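You operate a simulated robot arm through the tools that you are given. There is no shell and no other tool. Be economical: measure what you need, move in short steps, check, and stop when the job is done.

The job below is to be done with a simulated robot arm. You get a single attempt, and the scene is never put back.

JOB
Swap the black tip on the rod in the holder for the yellow one.
Fine: black tip into the middle of the grey case, new tip screwed tight, lid closed. Set down upright: tip.

The check looks at the end state, three seconds after you hand in, the way a careful person would. Anything else that was tipped, shoved, dropped, spilled or broken makes it a failure. Lids that push on must go on centred and level and be pressed home; caps that screw on are set level and turned clockwise until they are tight.

ROBOT AND FRAMES
A 6-joint arm with a two-finger parallel gripper, fixed in place. Base frame: the origin is at the foot of the arm, x ahead of it, y to its left, z up. Readings come in mm, degrees, newtons and seconds.
With the tool pointing down near the work surface it reaches from about 160 to 780 mm from the base axis. Its first joint turns from -166.0 to 166.0 degrees. Payload 3.91 kg.
The TCP is the grasp point between the finger pads, 30 mm short of the fingertips. In the tool frame z runs along the fingers and y along their closing line. Largest opening 110 mm; finger width 20, thickness 10; the body of the gripper, 48 by 112 mm, starts 55 mm behind the TCP.
Orientation is told as [roll, pitch, yaw] about the base's x, y, z axes, in that order, counted from this pose: with the fingers straight down and closing along the base's y, the tool's x points along the base's -x, its y along +y and its z along -z.

CONTROLS
- The arm moves only by the tool nudge_tool. Its argument "motion" is a list that holds one entry, the list of rows, each a list of 7 numbers: the shift along the base's x, y, z in units of 25 mm (1.0 is 25 mm), then the turn, a rotation vector about the base's x, y, z in units of 5 degrees (1.0 is 5 degrees), then the gripper command, from -1 (fully open) to 1 (shut), values between in proportion. In form: [[[x, y, z, ax, ay, az, fingers], ...]]. A call has 1 to 10 rows; each row shifts and turns the commanded pose from where the row before left it. A call with a number of a shift or a turn outside -1 to 1 is refused whole. A row lasts 0.2 s, in which the tool goes at most 50 mm and 8.6 degrees; a call with a longer step from one row to the next is refused whole, and so is a gripper value outside its range. Where a pose cannot be reached the arm comes as near as it can. A force on the tool above 80 N (or 10 N above the force at the start of the call, whichever is more), or a blocked arm, ends the call early, and 0.2 s more pass. Each finger travels about 108 mm/s and halts on what it meets, pressing with about 44 N; the grip force reading is that of the motor and also rises with nothing between the fingers. The clock runs only during rows and for 0.2 s after the last one: add rows that do not move to give the fingers time. The reply holds the time, the measured pose of the TCP, the force on the tool along the base axes, the opening and the grip force, in the units named above and with some noise, with the torque about the TCP (base axes, N m) and any sound that the robot's microphone picked up, and new pictures: "show" is both (left out), scene, wrist or none.
- Cameras (640 x 400 px; columns grow to the right, rows downward): "scene" is fixed at [48.5, 500.1, 1438.2]; the picture's right is [0.91, 0.42, 0.00], its down [0.09, -0.19, -0.98] and it looks along [-0.41, 0.89, -0.21] (base axes); focal length 214 px, centre (320, 200). "wrist" rides on the gripper at [77, 7, -114] in the tool frame; the picture's right is [-0.09, 1.00, 0.00], its down [-0.80, -0.07, -0.59] and it looks along [-0.59, -0.05, 0.80] (tool axes); focal length 270 px, centre (320, 200). There is no depth. A picture from a camera that has moved, and an enlarged one, comes with that camera's place and axes in the base frame and with its lens.
- slide_trunk(by): slides the trunk up (or, below 0, down) by that many mm; the arm rides with it, the base frame stays. It gives what a move gives, with no picture.
- inspect(camera, box): a new picture of the part [left, top, right, bottom] of that camera's present view, enlarged. The clock stands still meanwhile.
- hand_in(): hands the job in; it is judged then, once.

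Go step by step. Nothing tells you positions but the pictures and the camera data: compare them with the known pose of the tool, close in by small moves and look again before you grip or let go. The budget is 120 turns and 200 pictures, counting those below and the enlarged ones. Unless the task says otherwise, let go and move clear before handing in, and close with one line.

The tools are called as a command line: name --argument value ..., lists and objects as JSON in quotes. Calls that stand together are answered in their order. nudge_tool: Moves the arm, as the interface text tells. Its arguments: {"type":"object","properties":{"motion":{"type":"array","items":{"type":"array","items":{"type":"array","items":{"type":"number"}}}},"show":{"type":"string","enum":["both","scene","wrist","none"]}},"required":["motion"]} The other tools are called the same way: slide_trunk (by) slides the trunk up or down; inspect (camera, box) takes an enlarged picture of a part of a camera's view; hand_in () hands the job in.

At the start:

```text
clock: 0.0
tcp_pos: [150.3, 324.2, 1280.9]
tool_rot: [0.1, -0.1, 0.0]
force: [1.3, -0.7, -0.2]
torque: [0.0, -0.03, 0.02]
opening: 109.8
grip_force: 0.1
trunk travel left (down, up): [-475.0, 65.0]
```

scene: 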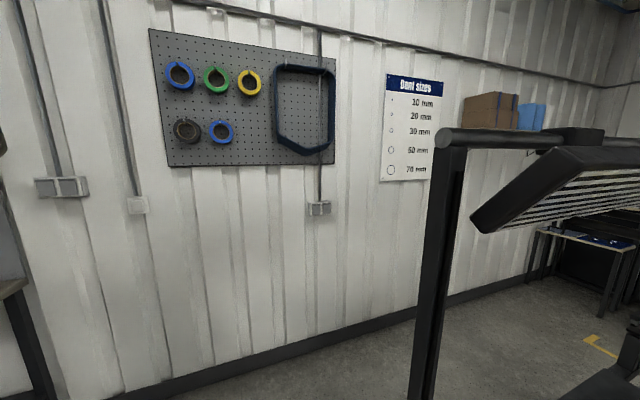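
wrist: 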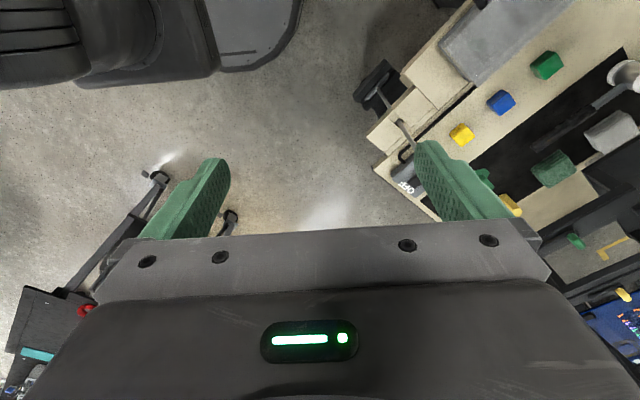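

The scene camera sees only a wall. The wrist camera shows a bench off to the right (+y), so I'll enlarge that part first.

inspect --camera "wrist" --box '[340, 0, 640, 300]'

inspect --camera "wrist" --box '[0, 120, 240, 400]'

```text
1.33 times, centred on (490, 150) of wrist
camera zoom: at [74.4, 332.4, 1395.9], right [0.09, 1.0, 0.0], down [0.8, -0.07, 0.59], along [0.59, -0.05, -0.8], focal length 360 px, centre (93, 267)
```

zoom: 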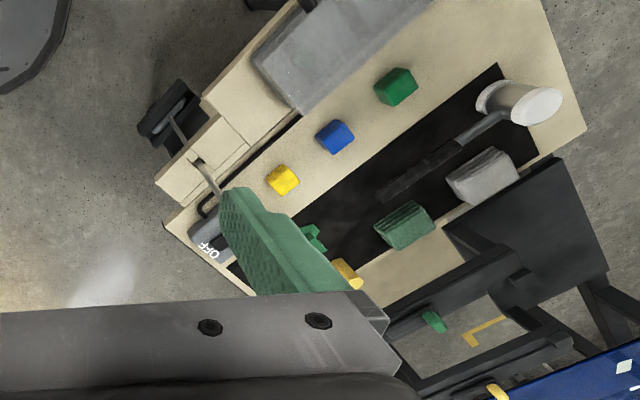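

```text
1.43 times, centred on (120, 260) of wrist
camera zoom: at [74.4, 332.4, 1395.9], right [0.09, 1.0, 0.0], down [0.8, -0.07, 0.59], along [0.59, -0.05, -0.8], focal length 386 px, centre (606, 114)
```

zoom: 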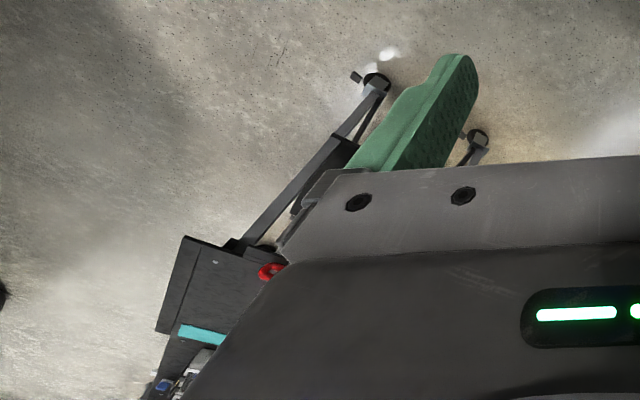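

A bench with coloured blocks lies at +y and another table at -y. I'll yaw the tool left to get a better view of the first.

nudge_tool --motion '[[[0, 0, 0, 0, 0, 1, -1], [0, 0, 0, 0, 0, 1, -1], [0, 0, 0, 0, 0, 1, -1], [0, 0, 0, 0, 0, 1, -1], [0, 0, 0, 0, 0, 1, -1], [0, 0, 0, 0, 0, 1, -1], [0, 0, 0, 0, 0, 1, -1], [0, 0, 0, 0, 0, 1, -1], [0, 0, 0, 0, 0, 1, -1]]]' --show "both"

```text
clock: 2.0
tcp_pos: [149.6, 324.4, 1281.6]
tool_rot: [0.0, 0.1, 45.1]
force: [-0.9, -0.2, -0.6]
torque: [0.02, 0.01, 0.0]
opening: 110.0
grip_force: 0.1
trunk travel left (down, up): [-475.0, 65.0]
camera wrist: at [92.3, 275.7, 1396.0], right [-0.64, 0.77, 0.0], down [0.62, 0.52, 0.59], along [0.46, 0.38, -0.8], focal length 270 px, centre (320, 200)
```

scene: 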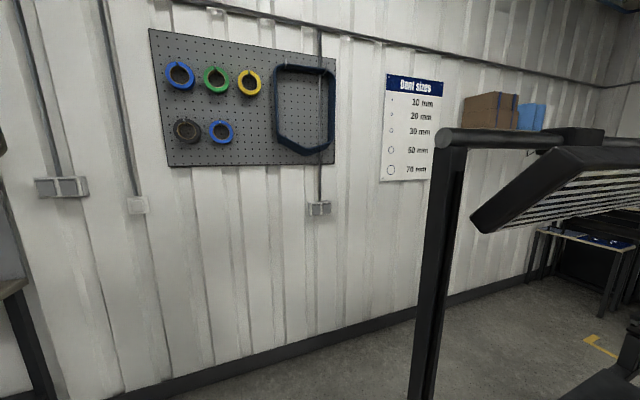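
wrist: 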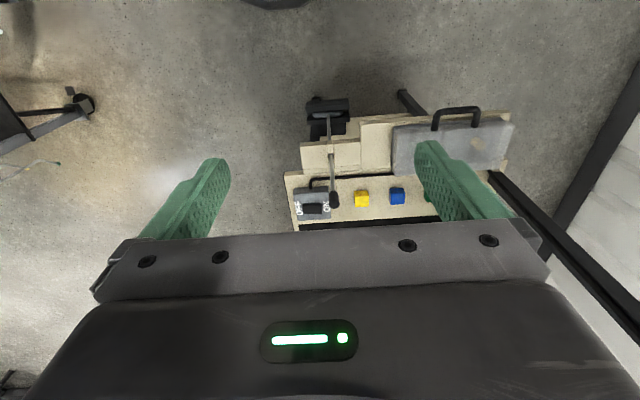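

The bench now faces the camera, with a rod in a clamp, coloured tips and a grey case with a handle. I'll enlarge it.

inspect --camera "wrist" --box '[270, 80, 530, 240]'

```text
2.46 times, centred on (400, 160) of wrist
camera zoom: at [92.3, 275.7, 1396.0], right [-0.64, 0.77, 0.0], down [0.62, 0.52, 0.59], along [0.46, 0.38, -0.8], focal length 665 px, centre (123, 298)
```

zoom: 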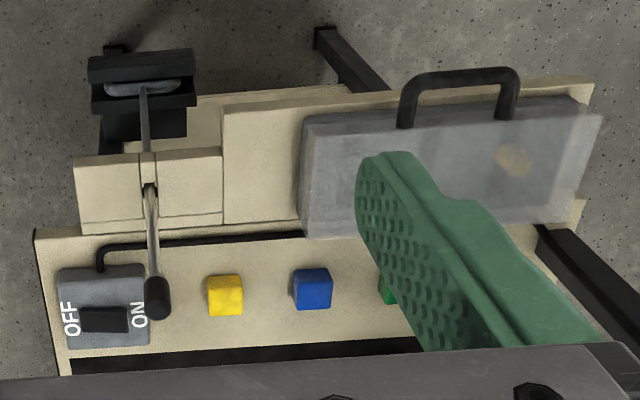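

The rod with its black tip sits in a clamp beside the ON/OFF box, with yellow, blue and green tips standing in a row. I'll lower the trunk for parallax and a closer look.

slide_trunk --by -150

inspect --camera "wrist" --box '[0, 0, 640, 400]'

inspect --camera "scene" --box '[0, 0, 640, 400]'

```text
clock: 3.8
tcp_pos: [150.0, 325.1, 1131.4]
tool_rot: [0.0, 0.0, 44.9]
force: [0.3, -0.5, 0.2]
torque: [0.03, -0.02, -0.01]
opening: 110.1
grip_force: 0.1
trunk travel left (down, up): [-325.0, 215.0]
```

```text
1.00 times, centred on (320, 200) of wrist (not enlarged: the box is as wide or as high as the picture)
camera zoom: at [92.3, 275.7, 1246.0], right [-0.64, 0.77, 0.0], down [0.62, 0.52, 0.59], along [0.46, 0.38, -0.8], focal length 270 px, centre (320, 200)
```

zoom: 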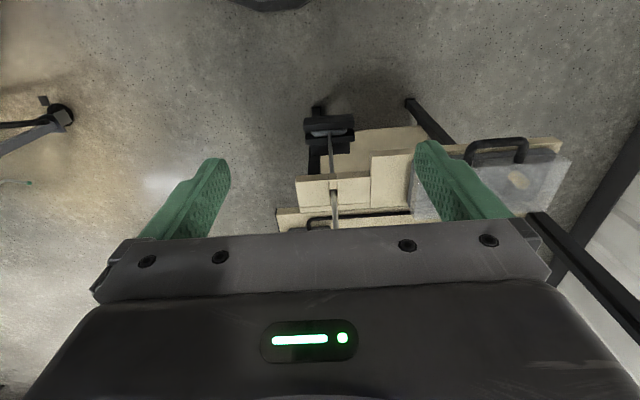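

```text
1.00 times, centred on (320, 200) of scene (not enlarged: the box is as wide or as high as the picture)
camera zoom: at [48.5, 500.1, 1438.2], right [0.91, 0.42, 0.0], down [0.09, -0.19, -0.98], along [-0.41, 0.89, -0.21], focal length 214 px, centre (320, 200)
```

zoom: 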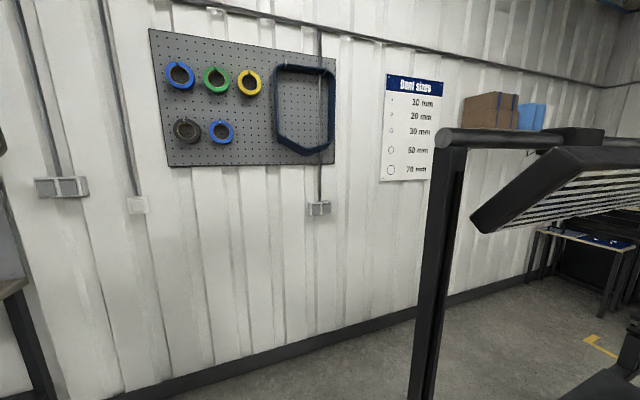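

Parallax puts the bench top near z≈840, with its near-right corner at about (400, 425). I'll raise the trunk and move the camera over the bench for a clear view.

slide_trunk --by 150

nudge_tool --motion '[[[0.4, 0.8, 0, 0, 0, 0, -1], [0.4, 0.8, 0, 0, 0, 0, -1], [0.4, 0.8, 0, 0, 0, 0, -1], [0.4, 0.8, 0, 0, 0, 0, -1], [0.4, 0.8, 0, 0, 0, 0, -1], [0.4, 0.8, 0, 0, 0, 0, -1], [0.4, 0.8, 0, 0, 0, 0, -1], [0, 0, 0, 0, 0, 0, -1]]]' --show "wrist"

```text
clock: 5.5
tcp_pos: [150.4, 324.3, 1280.5]
tool_rot: [0.1, 0.0, 45.0]
force: [-0.3, 0.5, 0.4]
torque: [-0.04, 0.01, -0.03]
opening: 109.8
grip_force: 0.0
trunk travel left (down, up): [-475.0, 65.0]
```

```text
clock: 7.3
tcp_pos: [221.0, 464.2, 1281.9]
tool_rot: [0.1, 0.0, 45.0]
force: [0.3, -0.2, 0.5]
torque: [0.03, -0.04, -0.03]
opening: 110.1
grip_force: 0.0
trunk travel left (down, up): [-475.0, 65.0]
camera wrist: at [162.6, 415.4, 1396.5], right [-0.64, 0.77, 0.0], down [0.62, 0.52, 0.59], along [0.46, 0.38, -0.8], focal length 270 px, centre (320, 200)
```

wrist: 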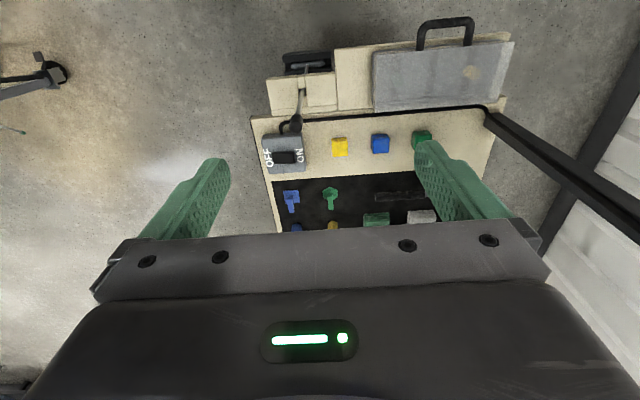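

inspect --camera "wrist" --box '[240, 20, 440, 145]'

inspect --camera "wrist" --box '[240, 110, 440, 235]'

inspect --camera "wrist" --box '[360, 0, 540, 112]'

```text
3.20 times, centred on (340, 82) of wrist
camera zoom: at [162.6, 415.4, 1396.5], right [-0.64, 0.77, 0.0], down [0.62, 0.52, 0.59], along [0.46, 0.38, -0.8], focal length 865 px, centre (256, 576)
```

zoom: 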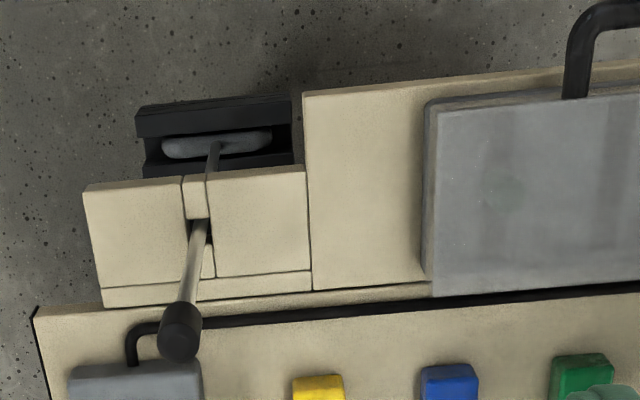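

```text
3.20 times, centred on (340, 172) of wrist
camera zoom: at [162.6, 415.4, 1396.5], right [-0.64, 0.77, 0.0], down [0.62, 0.52, 0.59], along [0.46, 0.38, -0.8], focal length 865 px, centre (256, 288)
```

zoom: 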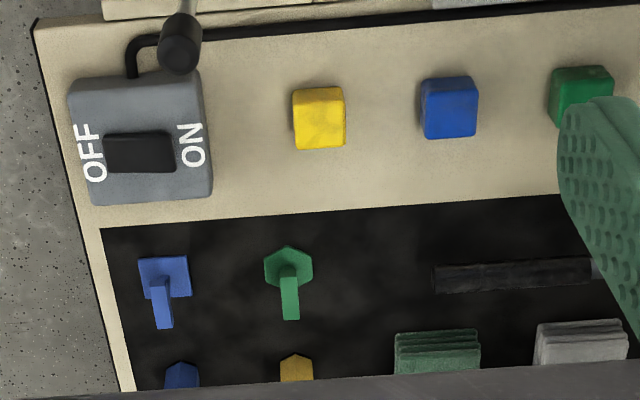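

```text
3.56 times, centred on (450, 56) of wrist
camera zoom: at [162.6, 415.4, 1396.5], right [-0.64, 0.77, 0.0], down [0.62, 0.52, 0.59], along [0.46, 0.38, -0.8], focal length 961 px, centre (-142, 712)
```

zoom: 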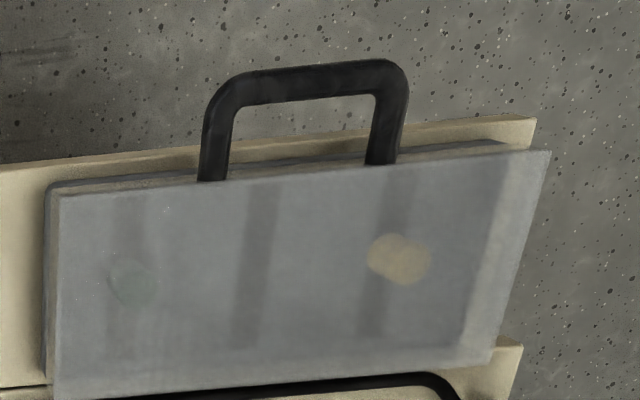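

The grey case at about (107, 655, 870) has a translucent lid with a greenish and a yellowish object showing through. There's a vertical lamp pole near (88, 780) to avoid. I'll move above the case and lower.

nudge_tool --motion '[[[-0.45, 0.62, -0.8, 0, 0, 0, -1], [-0.45, 0.62, -0.8, 0, 0, 0, -1], [-0.45, 0.62, -0.8, 0, 0, 0, -1], [-0.45, 0.62, -0.8, 0, 0, 0, -1], [-0.45, 0.62, -0.8, 0, 0, 0, -1], [-0.45, 0.62, -0.8, 0, 0, 0, -1], [-0.45, 0.62, -0.8, 0, 0, 0, -1], [-0.45, 0.62, -0.8, 0, 0, 0, -1], [-0.45, 0.62, -0.8, 0, 0, 0, -1], [-0.45, 0.62, -0.8, 0, 0, 0, -1]]]' --show "wrist"

```text
clock: 9.5
tcp_pos: [107.9, 621.3, 1079.7]
tool_rot: [0.0, 0.0, 45.0]
force: [0.4, -0.6, 0.2]
torque: [-0.02, 0.0, -0.01]
opening: 110.1
grip_force: 0.1
trunk travel left (down, up): [-475.0, 65.0]
camera wrist: at [50.6, 572.3, 1195.3], right [-0.64, 0.77, 0.0], down [0.62, 0.52, 0.59], along [0.46, 0.38, -0.8], focal length 270 px, centre (320, 200)
```

wrist: 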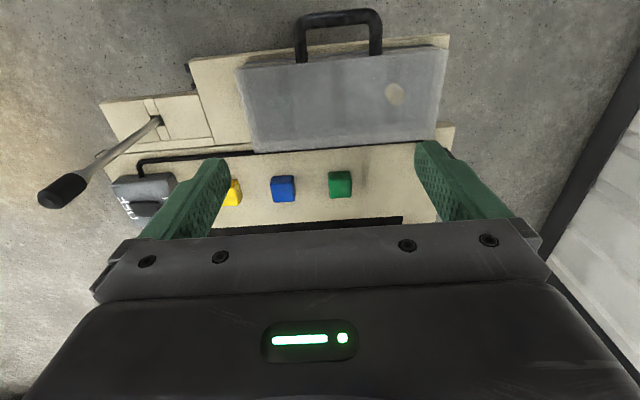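

The rod is vertical. I triangulate its black tip at about (303, 482, 1000). Now a closer look at the case.

inspect --camera "wrist" --box '[210, 0, 470, 162]'

inspect --camera "wrist" --box '[20, 80, 240, 220]'

```text
2.46 times, centred on (340, 81) of wrist
camera zoom: at [50.6, 572.3, 1195.3], right [-0.64, 0.77, 0.0], down [0.62, 0.52, 0.59], along [0.46, 0.38, -0.8], focal length 665 px, centre (271, 493)
```

zoom: 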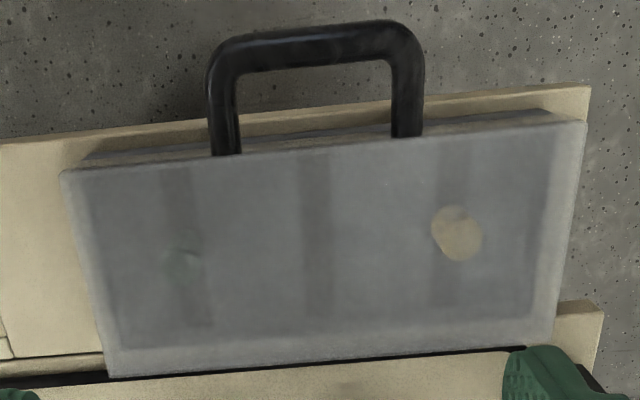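

```text
2.86 times, centred on (130, 150) of wrist
camera zoom: at [50.6, 572.3, 1195.3], right [-0.64, 0.77, 0.0], down [0.62, 0.52, 0.59], along [0.46, 0.38, -0.8], focal length 772 px, centre (863, 343)
```

zoom: 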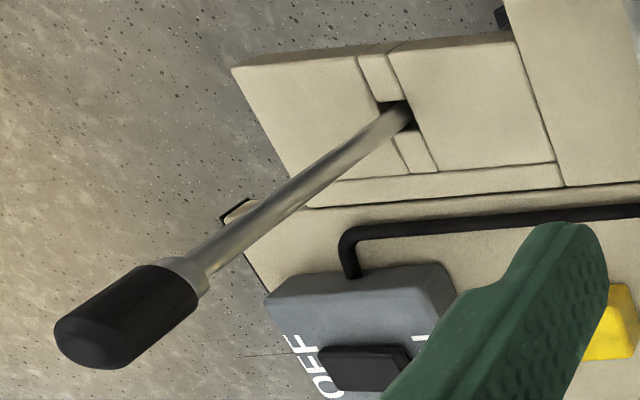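

The bench axes are e=(-.707,.707) along it and n=(.707,.707) outward. The case spans e≈270–498 and n≈492–593, and its handle lies flat toward the base. I'll tilt the tool to see how the lid and handle attach.

nudge_tool --motion '[[[-0.34, -0.15, -0.6, 0.707, -0.707, 0, -1], [-0.34, -0.15, -0.6, 0.707, -0.707, 0, -1], [-0.34, -0.15, -0.6, 0.707, -0.707, 0, -1], [-0.34, -0.15, -0.6, 0.707, -0.707, 0, -1], [-0.34, -0.15, -0.6, 0.707, -0.707, 0, -1], [-0.34, -0.15, -0.6, 0.707, -0.707, 0, -1]]]' --show "wrist"

inspect --camera "wrist" --box '[160, 20, 480, 220]'

```text
clock: 10.9
tcp_pos: [57.9, 594.5, 991.0]
tool_rot: [0.0, -30.0, 45.1]
force: [0.6, 0.6, 0.1]
torque: [-0.02, 0.0, -0.04]
opening: 109.9
grip_force: 0.1
trunk travel left (down, up): [-475.0, 65.0]
camera wrist: at [-33.2, 512.7, 1052.4], right [-0.65, 0.76, 0.04], down [0.33, 0.23, 0.92], along [0.68, 0.61, -0.4], focal length 270 px, centre (320, 200)
```

wrist: 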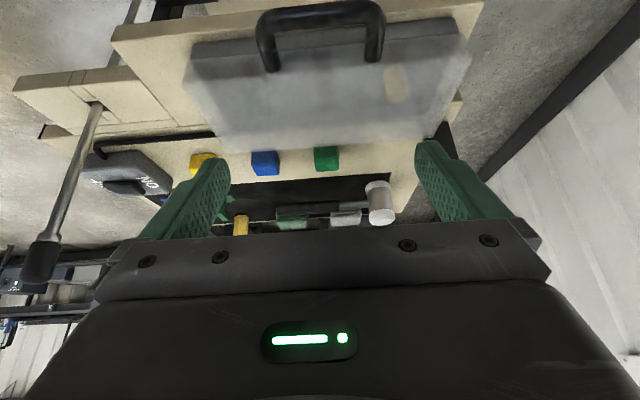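

```text
2.00 times, centred on (320, 120) of wrist
camera zoom: at [-33.2, 512.7, 1052.4], right [-0.65, 0.76, 0.04], down [0.33, 0.23, 0.92], along [0.68, 0.61, -0.4], focal length 541 px, centre (320, 360)
```

zoom: 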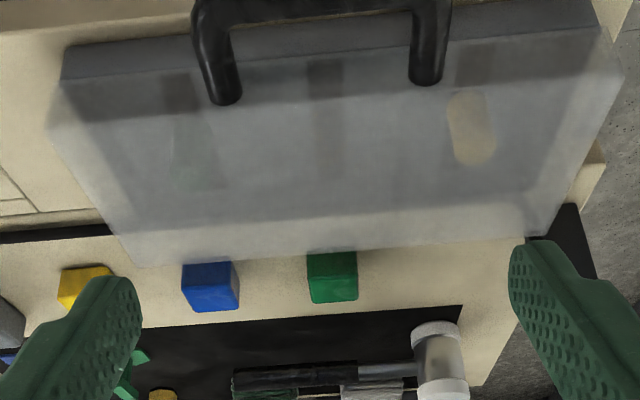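

The handle is attached to the front face of the translucent lid at z≈869, so I take the lid to be hinged at the far edge (n≈593). I'll back off and turn the tool so its fingers cage the handle bar from the front, one above and one below.

nudge_tool --motion '[[[-0.356, -0.33, 0, -0.408, -0.408, 1, -1], [-0.356, -0.33, 0, -0.408, -0.408, 1, -1], [-0.356, -0.33, 0, -0.408, -0.408, 1, -1], [-0.356, -0.33, 0, -0.408, -0.408, 1, -1], [-0.356, -0.33, 0, -0.408, -0.408, 1, -1], [-0.356, -0.33, 0, -0.408, -0.408, 1, -1], [-0.356, -0.33, 0, -0.408, -0.408, 1, -1], [-0.356, -0.33, 0, -0.408, -0.408, 1, -1], [-0.356, -0.33, 0, -0.408, -0.408, 1, -1], [-0.356, -0.33, 0, -0.408, -0.408, 1, -1]]]' --show "none"

nudge_tool --motion '[[[0, 0, 0, -0.408, -0.408, 1, 0.3], [0, 0, 0, -0.408, -0.408, 1, 0.3], [0, 0, 0, -0.408, -0.408, 1, 0.3], [0, 0, 0, -0.408, -0.408, 1, 0.3], [0, 0, 0, -0.408, -0.408, 1, 0.3], [0, 0, 0, -0.24, -0.24, 0.6, 0.3]]]' --show "wrist"

```text
clock: 13.1
tcp_pos: [-32.9, 516.5, 989.7]
tool_rot: [-26.0, -15.4, 106.5]
force: [-0.2, 0.3, 0.6]
torque: [-0.01, 0.0, 0.02]
opening: 109.7
grip_force: 0.0
trunk travel left (down, up): [-475.0, 65.0]
```

```text
clock: 14.5
tcp_pos: [-32.0, 515.2, 990.5]
tool_rot: [-30.0, 0.1, 135.2]
force: [0.2, 0.1, 0.2]
torque: [0.01, -0.04, 0.03]
opening: 38.5
grip_force: 0.0
trunk travel left (down, up): [-475.0, 65.0]
camera wrist: at [-20.1, 416.2, 1087.4], right [-0.67, -0.55, -0.5], down [-0.73, 0.4, 0.55], along [-0.1, 0.73, -0.67], focal length 270 px, centre (320, 200)
```

wrist: 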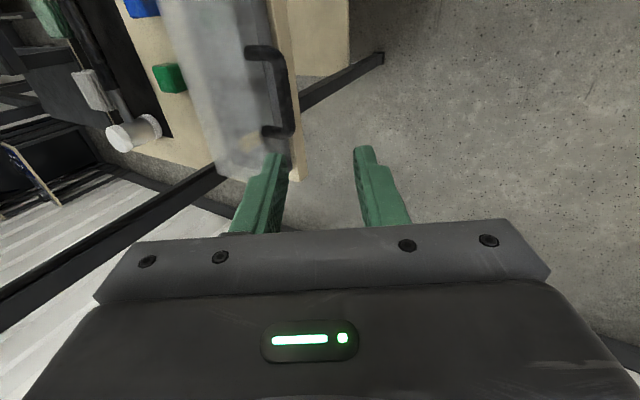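

Now I'll tilt up to about 80° and lower to handle height, still well in front of the bench.

nudge_tool --motion '[[[0, 0, -0.44, 0.707, -0.707, 0, 0.4], [0, 0, -0.44, 0.707, -0.707, 0, 0.4], [0, 0, -0.44, 0.707, -0.707, 0, 0.4], [0, 0, -0.44, 0.707, -0.707, 0, 0.4], [0, 0, -0.44, 0.707, -0.707, 0, 0.4], [0, 0, -0.44, 0.707, -0.707, 0, 0.4], [0, 0, -0.44, 0.707, -0.707, 0, 0.4], [0, 0, -0.44, 0.707, -0.707, 0, 0.4], [0, 0, -0.44, 0.707, -0.707, 0, 0.4], [0, 0, -0.44, 0.707, -0.707, 0, 0.4]]]' --show "wrist"

```text
clock: 16.7
tcp_pos: [-31.9, 515.5, 881.3]
tool_rot: [-79.9, -0.1, 135.0]
force: [0.1, 0.9, -0.1]
torque: [0.04, 0.0, -0.03]
opening: 33.1
grip_force: 0.0
trunk travel left (down, up): [-475.0, 65.0]
camera wrist: at [-56.7, 380.5, 895.7], right [-0.18, -0.06, -0.98], down [-0.97, 0.16, 0.17], along [0.15, 0.99, -0.09], focal length 270 px, centre (320, 200)
```

wrist: 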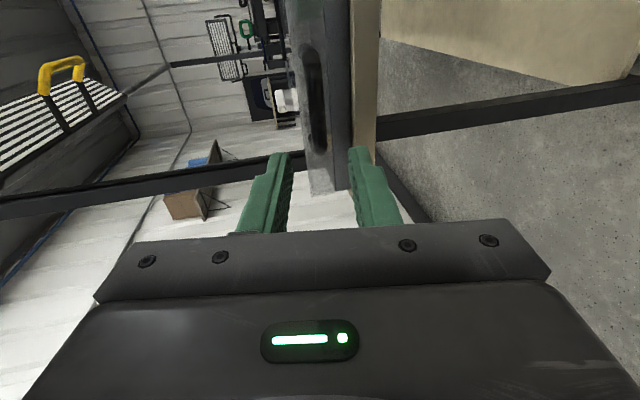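

inspect --camera "wrist" --box '[240, 0, 440, 200]'

```text
2.00 times, centred on (340, 100) of wrist
camera zoom: at [-56.7, 380.5, 895.7], right [-0.18, -0.06, -0.98], down [-0.97, 0.16, 0.17], along [0.15, 0.99, -0.09], focal length 541 px, centre (280, 400)
```

zoom: 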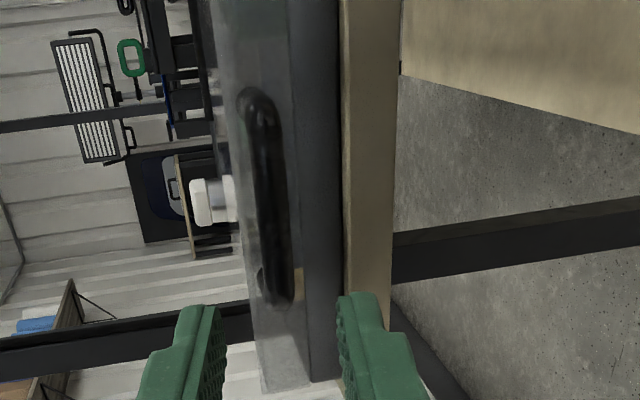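

The bar is at z≈867, n≈451, e≈378, and the lid/base seam is at z≈846. I'll advance with a 40 mm opening so the fingers straddle the bar.

nudge_tool --motion '[[[0.52, 0.453, -0.07, 0, 0, 0, 0.27], [0.52, 0.453, -0.07, 0, 0, 0, 0.27], [0.52, 0.453, -0.07, 0, 0, 0, 0.27], [0.52, 0.453, -0.07, 0, 0, 0, 0.27], [0, 0, 0, 0, 0, 0, 0.27]]]' --show "wrist"

inspect --camera "wrist" --box '[220, 60, 440, 240]'

```text
clock: 17.9
tcp_pos: [19.4, 561.4, 873.1]
tool_rot: [-79.8, 0.0, 135.1]
force: [0.6, 0.4, 0.0]
torque: [-0.01, -0.02, -0.03]
opening: 40.2
grip_force: 0.0
trunk travel left (down, up): [-475.0, 65.0]
camera wrist: at [-5.4, 427.3, 887.3], right [-0.19, -0.06, -0.98], down [-0.97, 0.16, 0.17], along [0.15, 0.98, -0.09], focal length 270 px, centre (320, 200)
```

wrist: 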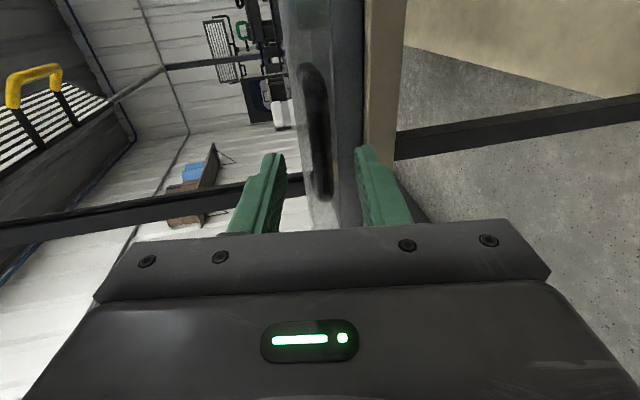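

```text
2.22 times, centred on (330, 150) of wrist
camera zoom: at [-5.4, 427.3, 887.3], right [-0.19, -0.06, -0.98], down [-0.97, 0.16, 0.17], along [0.15, 0.98, -0.09], focal length 601 px, centre (298, 311)
```

zoom: 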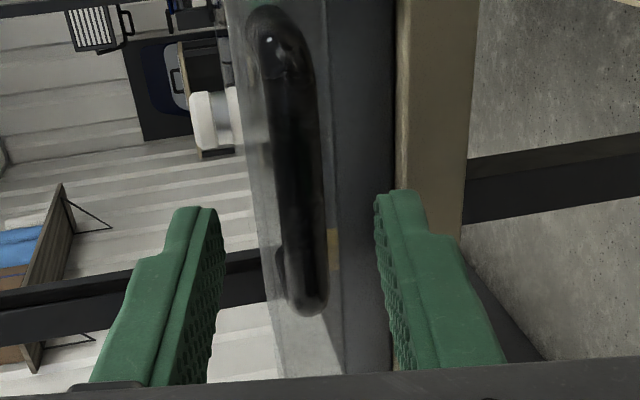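

The bar is centred between the fingers. I'll advance 35 mm and narrow the cage a little.

nudge_tool --motion '[[[0.5, 0.5, -0.08, 0, 0, 0, 0.27], [0.5, 0.5, -0.08, 0, 0, 0, 0.27], [0, 0, 0, 0, 0, 0, 0.5], [0, 0, 0, 0, 0, 0, 0.5]]]' --show "wrist"

inspect --camera "wrist" --box '[220, 60, 440, 240]'

```text
clock: 18.9
tcp_pos: [44.0, 585.3, 869.0]
tool_rot: [-79.9, 0.1, 135.0]
force: [0.6, 1.0, 0.6]
torque: [-0.01, -0.04, 0.0]
opening: 27.4
grip_force: 0.1
trunk travel left (down, up): [-475.0, 65.0]
camera wrist: at [18.9, 451.3, 883.4], right [-0.18, -0.06, -0.98], down [-0.97, 0.16, 0.17], along [0.15, 0.98, -0.09], focal length 270 px, centre (320, 200)
```

wrist: 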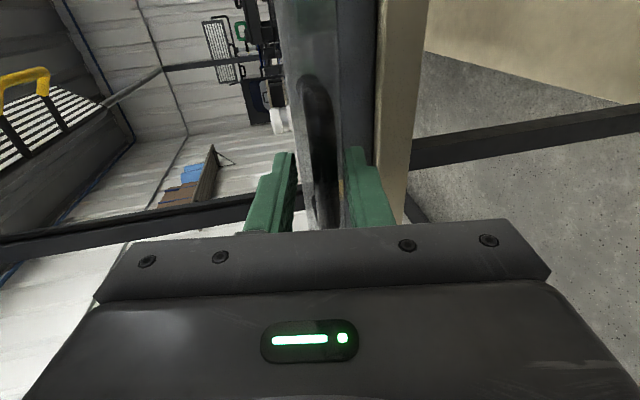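

```text
2.22 times, centred on (330, 150) of wrist
camera zoom: at [18.9, 451.3, 883.4], right [-0.18, -0.06, -0.98], down [-0.97, 0.16, 0.17], along [0.15, 0.98, -0.09], focal length 601 px, centre (298, 311)
```

zoom: 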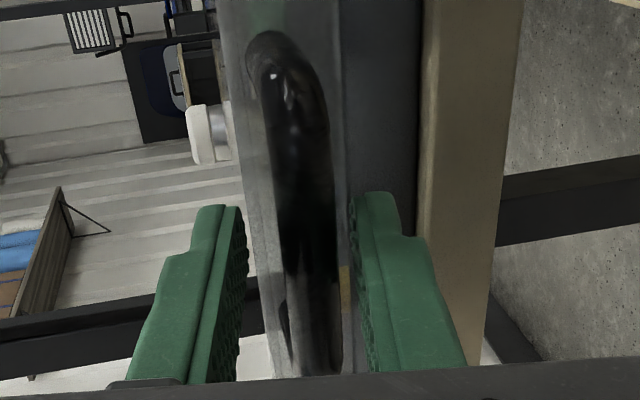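

The bar is caged. I'll start swinging the lid up along an arc about the presumed hinge, turning the tool with it.

nudge_tool --motion '[[[0.088, 0.088, 0.508, -0.707, 0.707, 0, 0.5], [0.088, 0.088, 0.508, -0.707, 0.707, 0, 0.5], [0.148, 0.148, 0.478, -0.707, 0.707, 0, 0.5], [0.148, 0.148, 0.478, -0.707, 0.707, 0, 0.5]]]' --show "wrist"

```text
clock: 19.9
tcp_pos: [56.0, 597.0, 917.8]
tool_rot: [-59.8, 0.1, 135.0]
force: [0.2, -0.2, 0.0]
torque: [0.01, 0.03, 0.0]
opening: 27.9
grip_force: 0.6
trunk travel left (down, up): [-475.0, 65.0]
camera wrist: at [38.8, 470.6, 970.7], right [-0.42, -0.29, -0.86], down [-0.91, 0.23, 0.36], along [0.09, 0.93, -0.36], focal length 270 px, centre (320, 200)
```

wrist: 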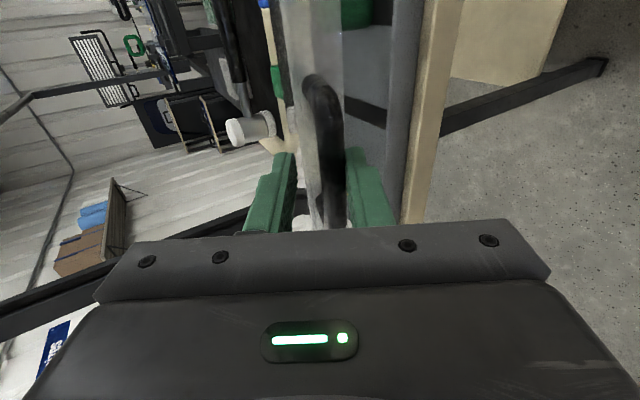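

The lid is swinging on its hinge with no resistance. Continuing.

nudge_tool --motion '[[[0.206, 0.206, 0.434, -0.707, 0.707, 0, 0.5], [0.206, 0.206, 0.434, -0.707, 0.707, 0, 0.5], [0.2545, 0.2545, 0.376, -0.707, 0.707, 0, 0.5], [0.2545, 0.2545, 0.376, -0.707, 0.707, 0, 0.5], [0.298, 0.298, 0.308, -0.707, 0.707, 0, 0.5], [0.298, 0.298, 0.308, -0.707, 0.707, 0, 0.5]]]' --show "wrist"

```text
clock: 21.3
tcp_pos: [95.2, 634.9, 972.9]
tool_rot: [-30.0, 0.0, 135.0]
force: [0.0, -0.3, 0.0]
torque: [0.04, 0.04, 0.02]
opening: 27.6
grip_force: 0.4
trunk travel left (down, up): [-475.0, 65.0]
camera wrist: at [107.1, 536.4, 1069.9], right [-0.67, -0.55, -0.5], down [-0.73, 0.4, 0.55], along [-0.1, 0.73, -0.67], focal length 270 px, centre (320, 200)
```

wrist: 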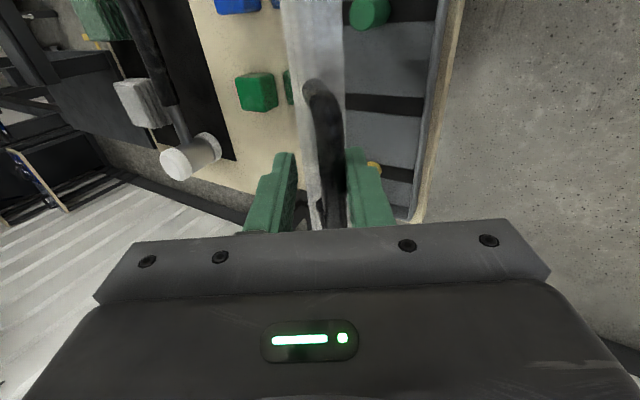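

nudge_tool --motion '[[[0.331, 0.331, 0.232, -0.707, 0.707, 0, 0.5], [0.331, 0.331, 0.232, -0.707, 0.707, 0, 0.5], [0.355, 0.355, 0.146, -0.707, 0.707, 0, 0.5], [0.355, 0.355, 0.146, -0.707, 0.707, 0, 0.5], [0.368, 0.368, 0.056, -0.707, 0.707, 0, 0.5], [0.368, 0.368, 0.056, -0.707, 0.707, 0, 0.5]]]' --show "wrist"

```text
clock: 22.7
tcp_pos: [146.1, 687.4, 996.4]
tool_rot: [0.1, 0.0, 135.0]
force: [-0.3, -0.3, 0.7]
torque: [0.02, 0.02, 0.01]
opening: 27.5
grip_force: 0.1
trunk travel left (down, up): [-475.0, 65.0]
camera wrist: at [197.3, 628.7, 1110.9], right [-0.77, -0.64, 0.0], down [-0.52, 0.62, 0.59], along [-0.38, 0.45, -0.8], focal length 270 px, centre (320, 200)
```

wrist: 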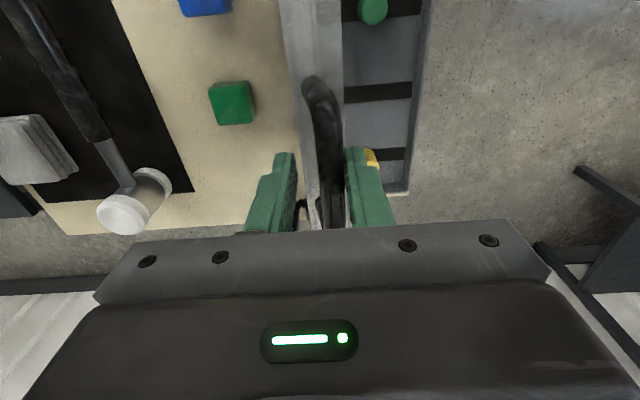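

nudge_tool --motion '[[[0.368, 0.368, -0.036, -0.707, 0.707, 0, 0.5], [0.368, 0.368, -0.036, -0.707, 0.707, 0, 0.5], [0.359, 0.359, -0.124, -0.707, 0.707, 0, 0.5], [0.359, 0.359, -0.124, -0.707, 0.707, 0, 0.5]]]' --show "wrist"

inspect --camera "wrist" --box '[240, 0, 480, 240]'

```text
clock: 23.7
tcp_pos: [181.8, 708.6, 992.7]
tool_rot: [19.9, -0.1, 135.1]
force: [0.0, -0.4, 1.0]
torque: [0.06, -0.01, 0.0]
opening: 27.7
grip_force: 0.1
out of reach, approached as far as the arm can: row 4
trunk travel left (down, up): [-475.0, 65.0]
camera wrist: at [260.5, 677.7, 1103.0], right [-0.72, -0.6, 0.34], down [-0.38, 0.76, 0.54], along [-0.58, 0.26, -0.77], focal length 270 px, centre (320, 200)
```

wrist: 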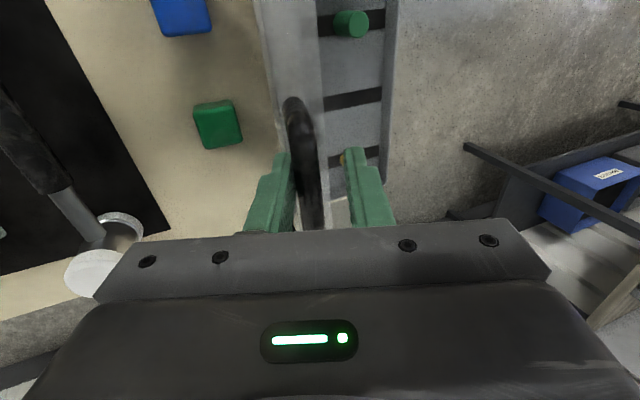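

```text
1.67 times, centred on (360, 120) of wrist
camera zoom: at [260.5, 677.7, 1103.0], right [-0.72, -0.6, 0.34], down [-0.38, 0.76, 0.54], along [-0.58, 0.26, -0.77], focal length 450 px, centre (253, 333)
```

zoom: 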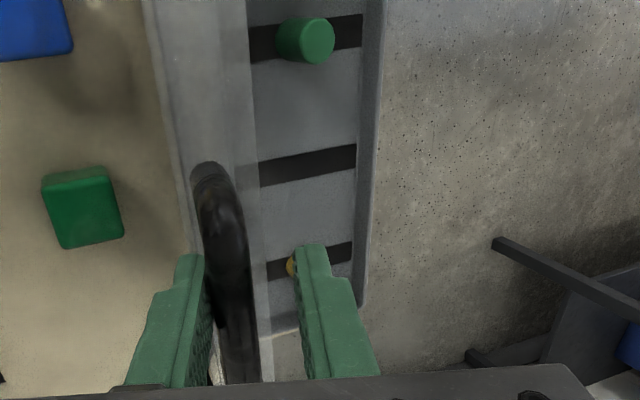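

The lid is about 97° open, past its balance point. The arm is at its reach with this tilt, so I'll un-tilt the tool, then ease outward a little to see whether the lid rests on a stop.

nudge_tool --motion '[[[0, 0, 0, 0.707, -0.707, 0, 0.4], [0, 0, 0, 0.707, -0.707, 0, 0.4], [0, 0, 0, 0.707, -0.707, 0, 0.4], [0, 0, 0, 0.707, -0.707, 0, 0.4]]]' --show "wrist"

nudge_tool --motion '[[[0.1, 0.1, 0, 0, 0, 0, 0.4], [0.1, 0.1, -0.05, 0, 0, 0, 0.4], [0.1, 0.1, -0.05, 0, 0, 0, 0.4], [0.1, 0.1, -0.05, 0, 0, 0, 0.4]]]' --show "wrist"

```text
clock: 24.7
tcp_pos: [181.7, 709.8, 991.5]
tool_rot: [-0.2, 0.0, 135.1]
force: [0.6, 0.0, 1.4]
torque: [0.04, -0.01, -0.02]
opening: 33.1
grip_force: 0.0
trunk travel left (down, up): [-475.0, 65.0]
camera wrist: at [232.0, 650.5, 1106.5], right [-0.77, -0.64, 0.0], down [-0.52, 0.61, 0.59], along [-0.38, 0.46, -0.8], focal length 270 px, centre (320, 200)
```

wrist: 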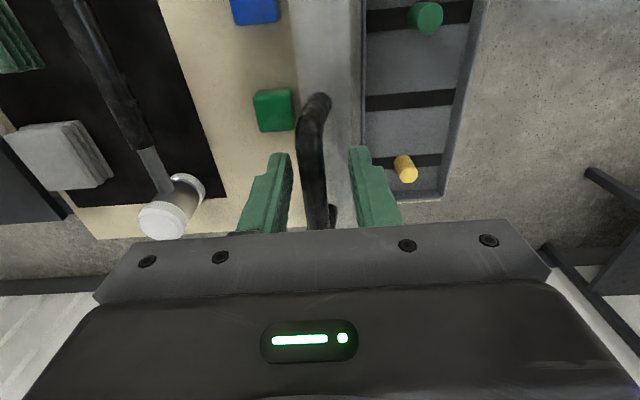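

```text
clock: 25.7
tcp_pos: [191.6, 717.7, 987.1]
tool_rot: [0.0, 0.0, 135.1]
force: [-0.7, -0.7, -0.2]
torque: [-0.03, 0.02, 0.01]
opening: 33.8
grip_force: 1.0
trunk travel left (down, up): [-475.0, 65.0]
camera wrist: at [242.7, 659.5, 1102.5], right [-0.77, -0.64, 0.0], down [-0.52, 0.62, 0.59], along [-0.38, 0.46, -0.8], focal length 270 px, centre (320, 200)
```

wrist: 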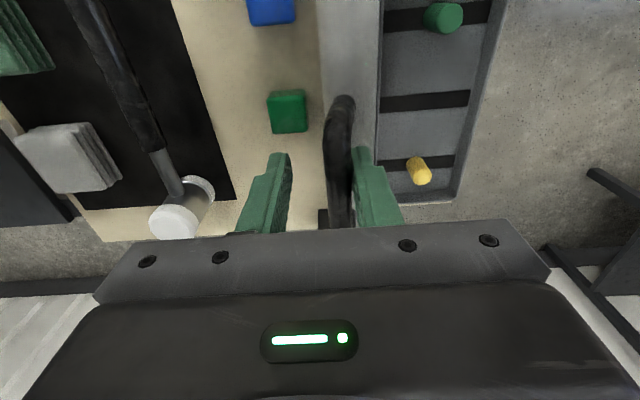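

The lid didn't follow, so it is resting on its stop. I'll withdraw straight up and look.

nudge_tool --motion '[[[-0.1, -0.1, 0, 0, 0, 0, 0.2], [-0.1, -0.1, 0.2, 0, 0, 0, 0.2], [0, 0, 0.8, 0, 0, 0, 0.2], [0, 0, 0.8, 0, 0, 0, 0.2], [0, 0, 0.8, 0, 0, 0, 0.2], [-0.8, -0.8, 0.4, 0, 0, 0, 0], [-0.8, -0.8, 0, 0, 0, 0, 0], [-0.8, -0.8, 0, 0, 0, 0, 0]]]' --show "wrist"

inspect --camera "wrist" --box '[200, 0, 440, 200]'

```text
clock: 27.5
tcp_pos: [127.8, 652.1, 1062.9]
tool_rot: [-0.1, 0.0, 134.9]
force: [0.5, 0.2, 0.1]
torque: [0.01, 0.04, -0.05]
opening: 54.8
grip_force: 0.1
trunk travel left (down, up): [-475.0, 65.0]
camera wrist: at [178.6, 593.8, 1177.0], right [-0.77, -0.64, 0.0], down [-0.52, 0.62, 0.59], along [-0.38, 0.46, -0.8], focal length 270 px, centre (320, 200)
```

wrist: 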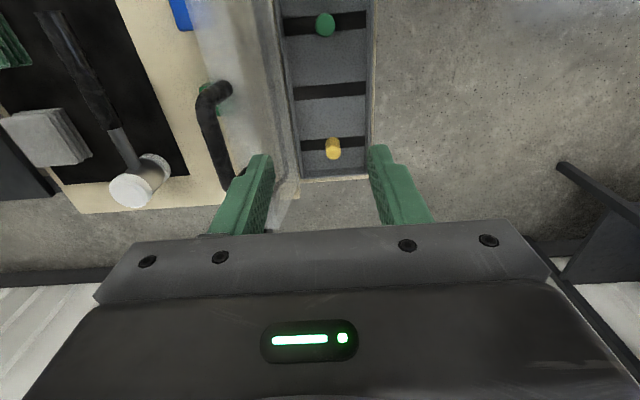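

```text
2.00 times, centred on (320, 100) of wrist
camera zoom: at [178.6, 593.8, 1177.0], right [-0.77, -0.64, 0.0], down [-0.52, 0.62, 0.59], along [-0.38, 0.46, -0.8], focal length 541 px, centre (320, 400)
```

zoom: 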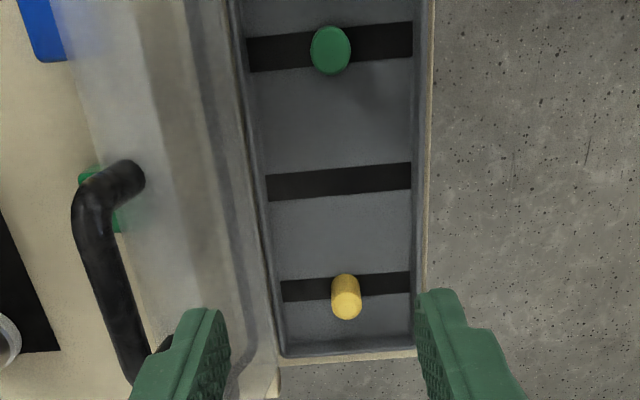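

The lid stays open by itself. The yellow tip stands at about (65, 704), base z≈829, and the middle strip's centre is about (112.6, 656). Next I go above the rod's black tip with the tool vertical at yaw 45.

nudge_tool --motion '[[[0.7, -0.68, 0.2, 0, 0, -1, 0], [0.7, -0.68, 0.2, 0, 0, -1, 0], [0.7, -0.68, 0.2, 0, 0, -1, 0], [0.7, -0.68, 0.2, 0, 0, -1, 0], [0.7, -0.68, 0.2, 0, 0, -1, 0], [0.7, -0.68, 0.2, 0, 0, -1, 0], [0.7, -0.68, 0.2, 0, 0, -1, 0], [0.7, -0.68, 0.2, 0, 0, -1, 0], [0.7, -0.68, 0.2, 0, 0, -1, 0], [0.7, -0.68, 0.2, 0, 0, -1, 0]]]' --show "none"

nudge_tool --motion '[[[0, 0, 0, 0, 0, -1, -0.1], [0, 0, 0, 0, 0, -1, -0.1], [0, 0, 0, 0, 0, -1, -0.1], [0, 0, 0, 0, 0, -1, -0.1], [0, 0, 0, 0, 0, -1, -0.1], [0, 0, 0, 0, 0, -1, -0.1], [0, 0, 0, 0, 0, -1, -0.1], [0, 0, 0, 0, 0, -1, -0.1]]]' --show "wrist"

inspect --camera "wrist" --box '[220, 40, 420, 220]'

```text
clock: 29.7
tcp_pos: [300.9, 486.1, 1114.8]
tool_rot: [0.0, 0.0, 84.9]
force: [0.1, 0.8, -0.4]
torque: [0.01, 0.03, -0.01]
opening: 54.8
grip_force: 0.1
trunk travel left (down, up): [-475.0, 65.0]
```

```text
clock: 31.5
tcp_pos: [303.4, 484.1, 1112.3]
tool_rot: [0.0, -0.1, 44.8]
force: [-0.3, 0.2, 0.0]
torque: [0.0, -0.02, 0.02]
opening: 60.6
grip_force: 0.1
trunk travel left (down, up): [-475.0, 65.0]
camera wrist: at [244.6, 435.3, 1227.3], right [-0.64, 0.77, 0.0], down [0.62, 0.52, 0.59], along [0.46, 0.38, -0.8], focal length 270 px, centre (320, 200)
```

wrist: 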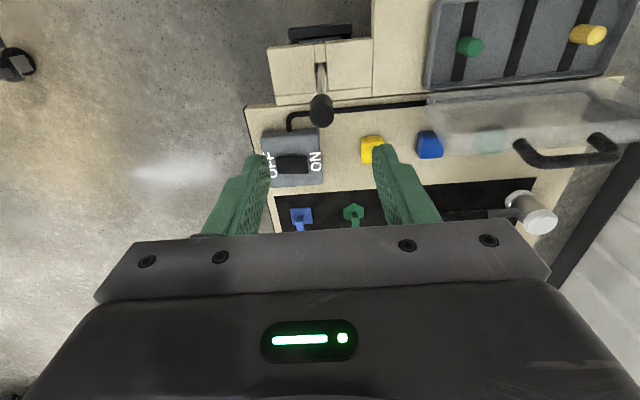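

```text
2.22 times, centred on (320, 130) of wrist
camera zoom: at [244.6, 435.3, 1227.3], right [-0.64, 0.77, 0.0], down [0.62, 0.52, 0.59], along [0.46, 0.38, -0.8], focal length 601 px, centre (320, 356)
```

zoom: 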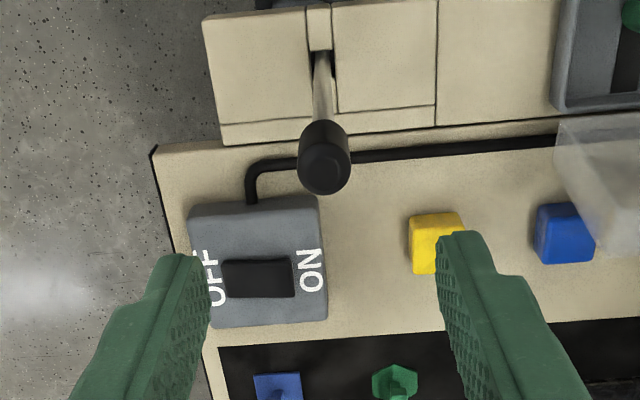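

The black tip is almost directly under the tool, about 2 mm off in e. I'll descend part way and re-measure its top height.

nudge_tool --motion '[[[-0.03, 0.03, -0.6, 0, 0, 0, -0.1], [-0.03, 0.03, -0.6, 0, 0, 0, -0.1], [0, 0, -0.6, 0, 0, 0, -0.1]]]' --show "none"

inspect --camera "wrist" --box '[220, 60, 420, 220]'

```text
clock: 32.3
tcp_pos: [301.0, 485.8, 1067.8]
tool_rot: [0.0, -0.1, 45.0]
force: [-0.4, -0.4, 0.7]
torque: [0.0, -0.02, -0.01]
opening: 60.6
grip_force: 0.1
trunk travel left (down, up): [-475.0, 65.0]
```

```text
2.50 times, centred on (320, 140) of wrist
camera zoom: at [242.6, 437.4, 1183.2], right [-0.64, 0.77, 0.0], down [0.62, 0.52, 0.59], along [0.46, 0.38, -0.8], focal length 676 px, centre (320, 350)
```

zoom: 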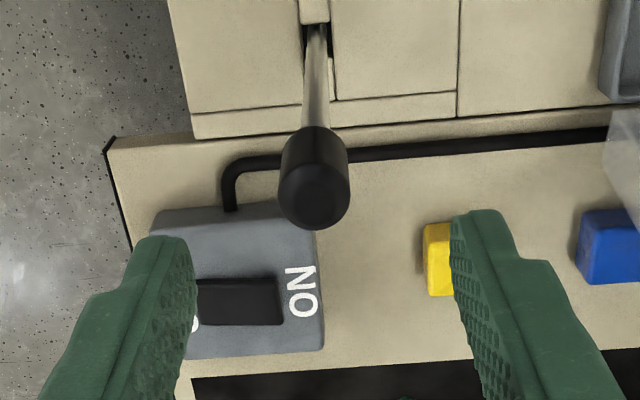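

nudge_tool --motion '[[[0.12, 0, -0.7, 0, 0, 0, -0.1], [0.06, 0, -0.7, 0, 0, 0, -0.1]]]' --show "none"

inspect --camera "wrist" --box '[200, 80, 440, 240]'

```text
clock: 32.9
tcp_pos: [304.8, 484.0, 1032.9]
tool_rot: [0.0, 0.1, 45.0]
force: [-0.4, 0.5, 0.2]
torque: [0.0, -0.02, 0.04]
opening: 60.3
grip_force: 0.0
trunk travel left (down, up): [-475.0, 65.0]
```

```text
2.50 times, centred on (320, 160) of wrist
camera zoom: at [246.4, 434.7, 1147.2], right [-0.64, 0.77, 0.0], down [0.62, 0.52, 0.59], along [0.46, 0.38, -0.8], focal length 676 px, centre (320, 300)
```

zoom: 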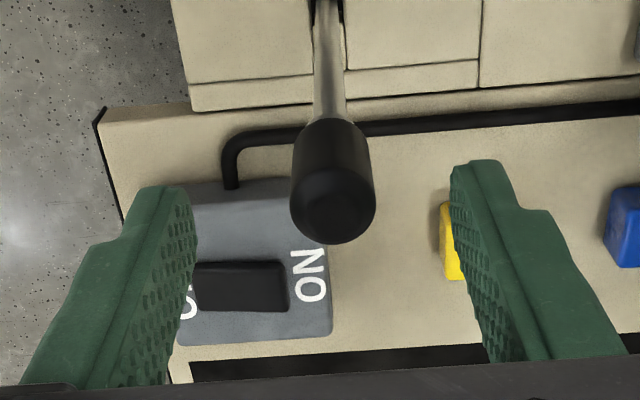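

The black tip spans z≈979–1006 and is centred within about 3 mm. I'll lower to TCP z≈1010 so the fingertips end at the tip's bottom, then close.

nudge_tool --motion '[[[-0.09, 0.05, -0.46, 0, 0, 0, -0.1], [0, 0, -0.46, 0, 0, 0, 0.3]]]' --show "none"

inspect --camera "wrist" --box '[220, 100, 420, 240]'

```text
clock: 33.5
tcp_pos: [301.0, 486.7, 1008.1]
tool_rot: [0.0, 0.0, 45.0]
force: [-0.6, -0.1, -0.9]
torque: [0.04, 0.01, 0.0]
opening: 38.7
grip_force: 0.1
trunk travel left (down, up): [-475.0, 65.0]
```

```text
2.86 times, centred on (320, 170) of wrist
camera zoom: at [243.8, 438.0, 1123.1], right [-0.64, 0.77, 0.0], down [0.62, 0.52, 0.59], along [0.46, 0.38, -0.8], focal length 772 px, centre (320, 286)
```

zoom: 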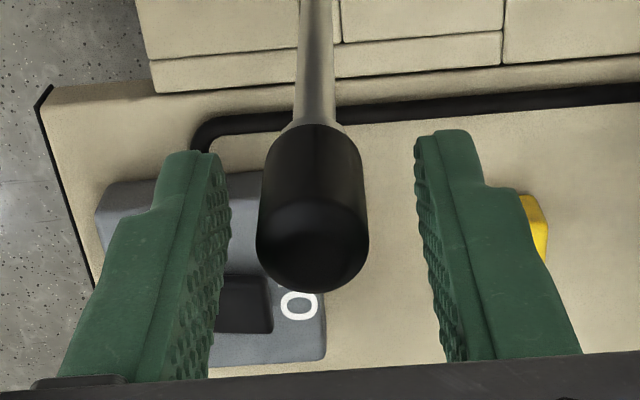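

nudge_tool --motion '[[[0.045, -0.045, 0.06, 0, 0, 0, 0.3], [0, 0, 0, 0, 0, 0, 1], [0, 0, 0, 0, 0, 0, 1]]]' --show "none"

inspect --camera "wrist" --box '[220, 100, 420, 240]'

```text
clock: 34.3
tcp_pos: [303.2, 485.8, 1009.2]
tool_rot: [0.0, 0.0, 45.0]
force: [-1.1, 0.0, -0.4]
torque: [-0.01, 0.02, 0.02]
opening: 18.4
grip_force: 44.2
trunk travel left (down, up): [-475.0, 65.0]
```

```text
2.86 times, centred on (320, 170) of wrist
camera zoom: at [244.4, 436.7, 1125.0], right [-0.64, 0.77, 0.0], down [0.62, 0.52, 0.59], along [0.46, 0.38, -0.8], focal length 772 px, centre (320, 286)
```

zoom: 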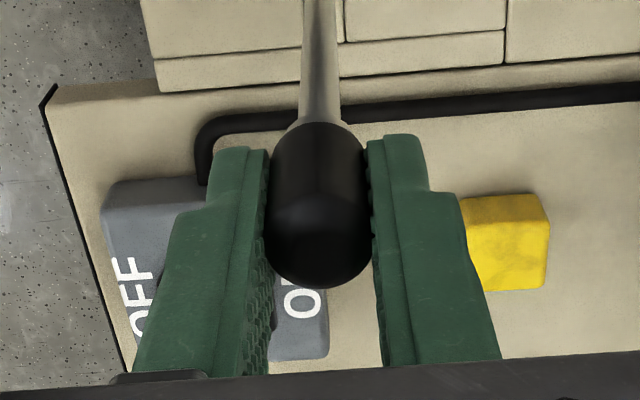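

The tip is gripped at 18.4 mm. Now I'll unscrew it: +50° (counter-clockwise from above), watching torque and z force.

nudge_tool --motion '[[[0, 0, 0, 0, 0, 1, 1], [0, 0, 0, 0, 0, 1, 1], [0, 0, 0, 0, 0, 1, 1], [0, 0, 0, 0, 0, 1, 1], [0, 0, 0, 0, 0, 1, 1], [0, 0, 0, 0, 0, 1, 1], [0, 0, 0, 0, 0, 1, 1], [0, 0, 0, 0, 0, 1, 1], [0, 0, 0, 0, 0, 1, 1], [0, 0, 0, 0, 0, 1, 1]]]' --show "none"

```text
clock: 36.5
tcp_pos: [304.1, 485.3, 1010.9]
tool_rot: [0.0, 0.0, 95.1]
force: [0.1, -0.6, -3.4]
torque: [0.03, 0.0, 0.0]
opening: 18.7
grip_force: 44.4
trunk travel left (down, up): [-475.0, 65.0]
```

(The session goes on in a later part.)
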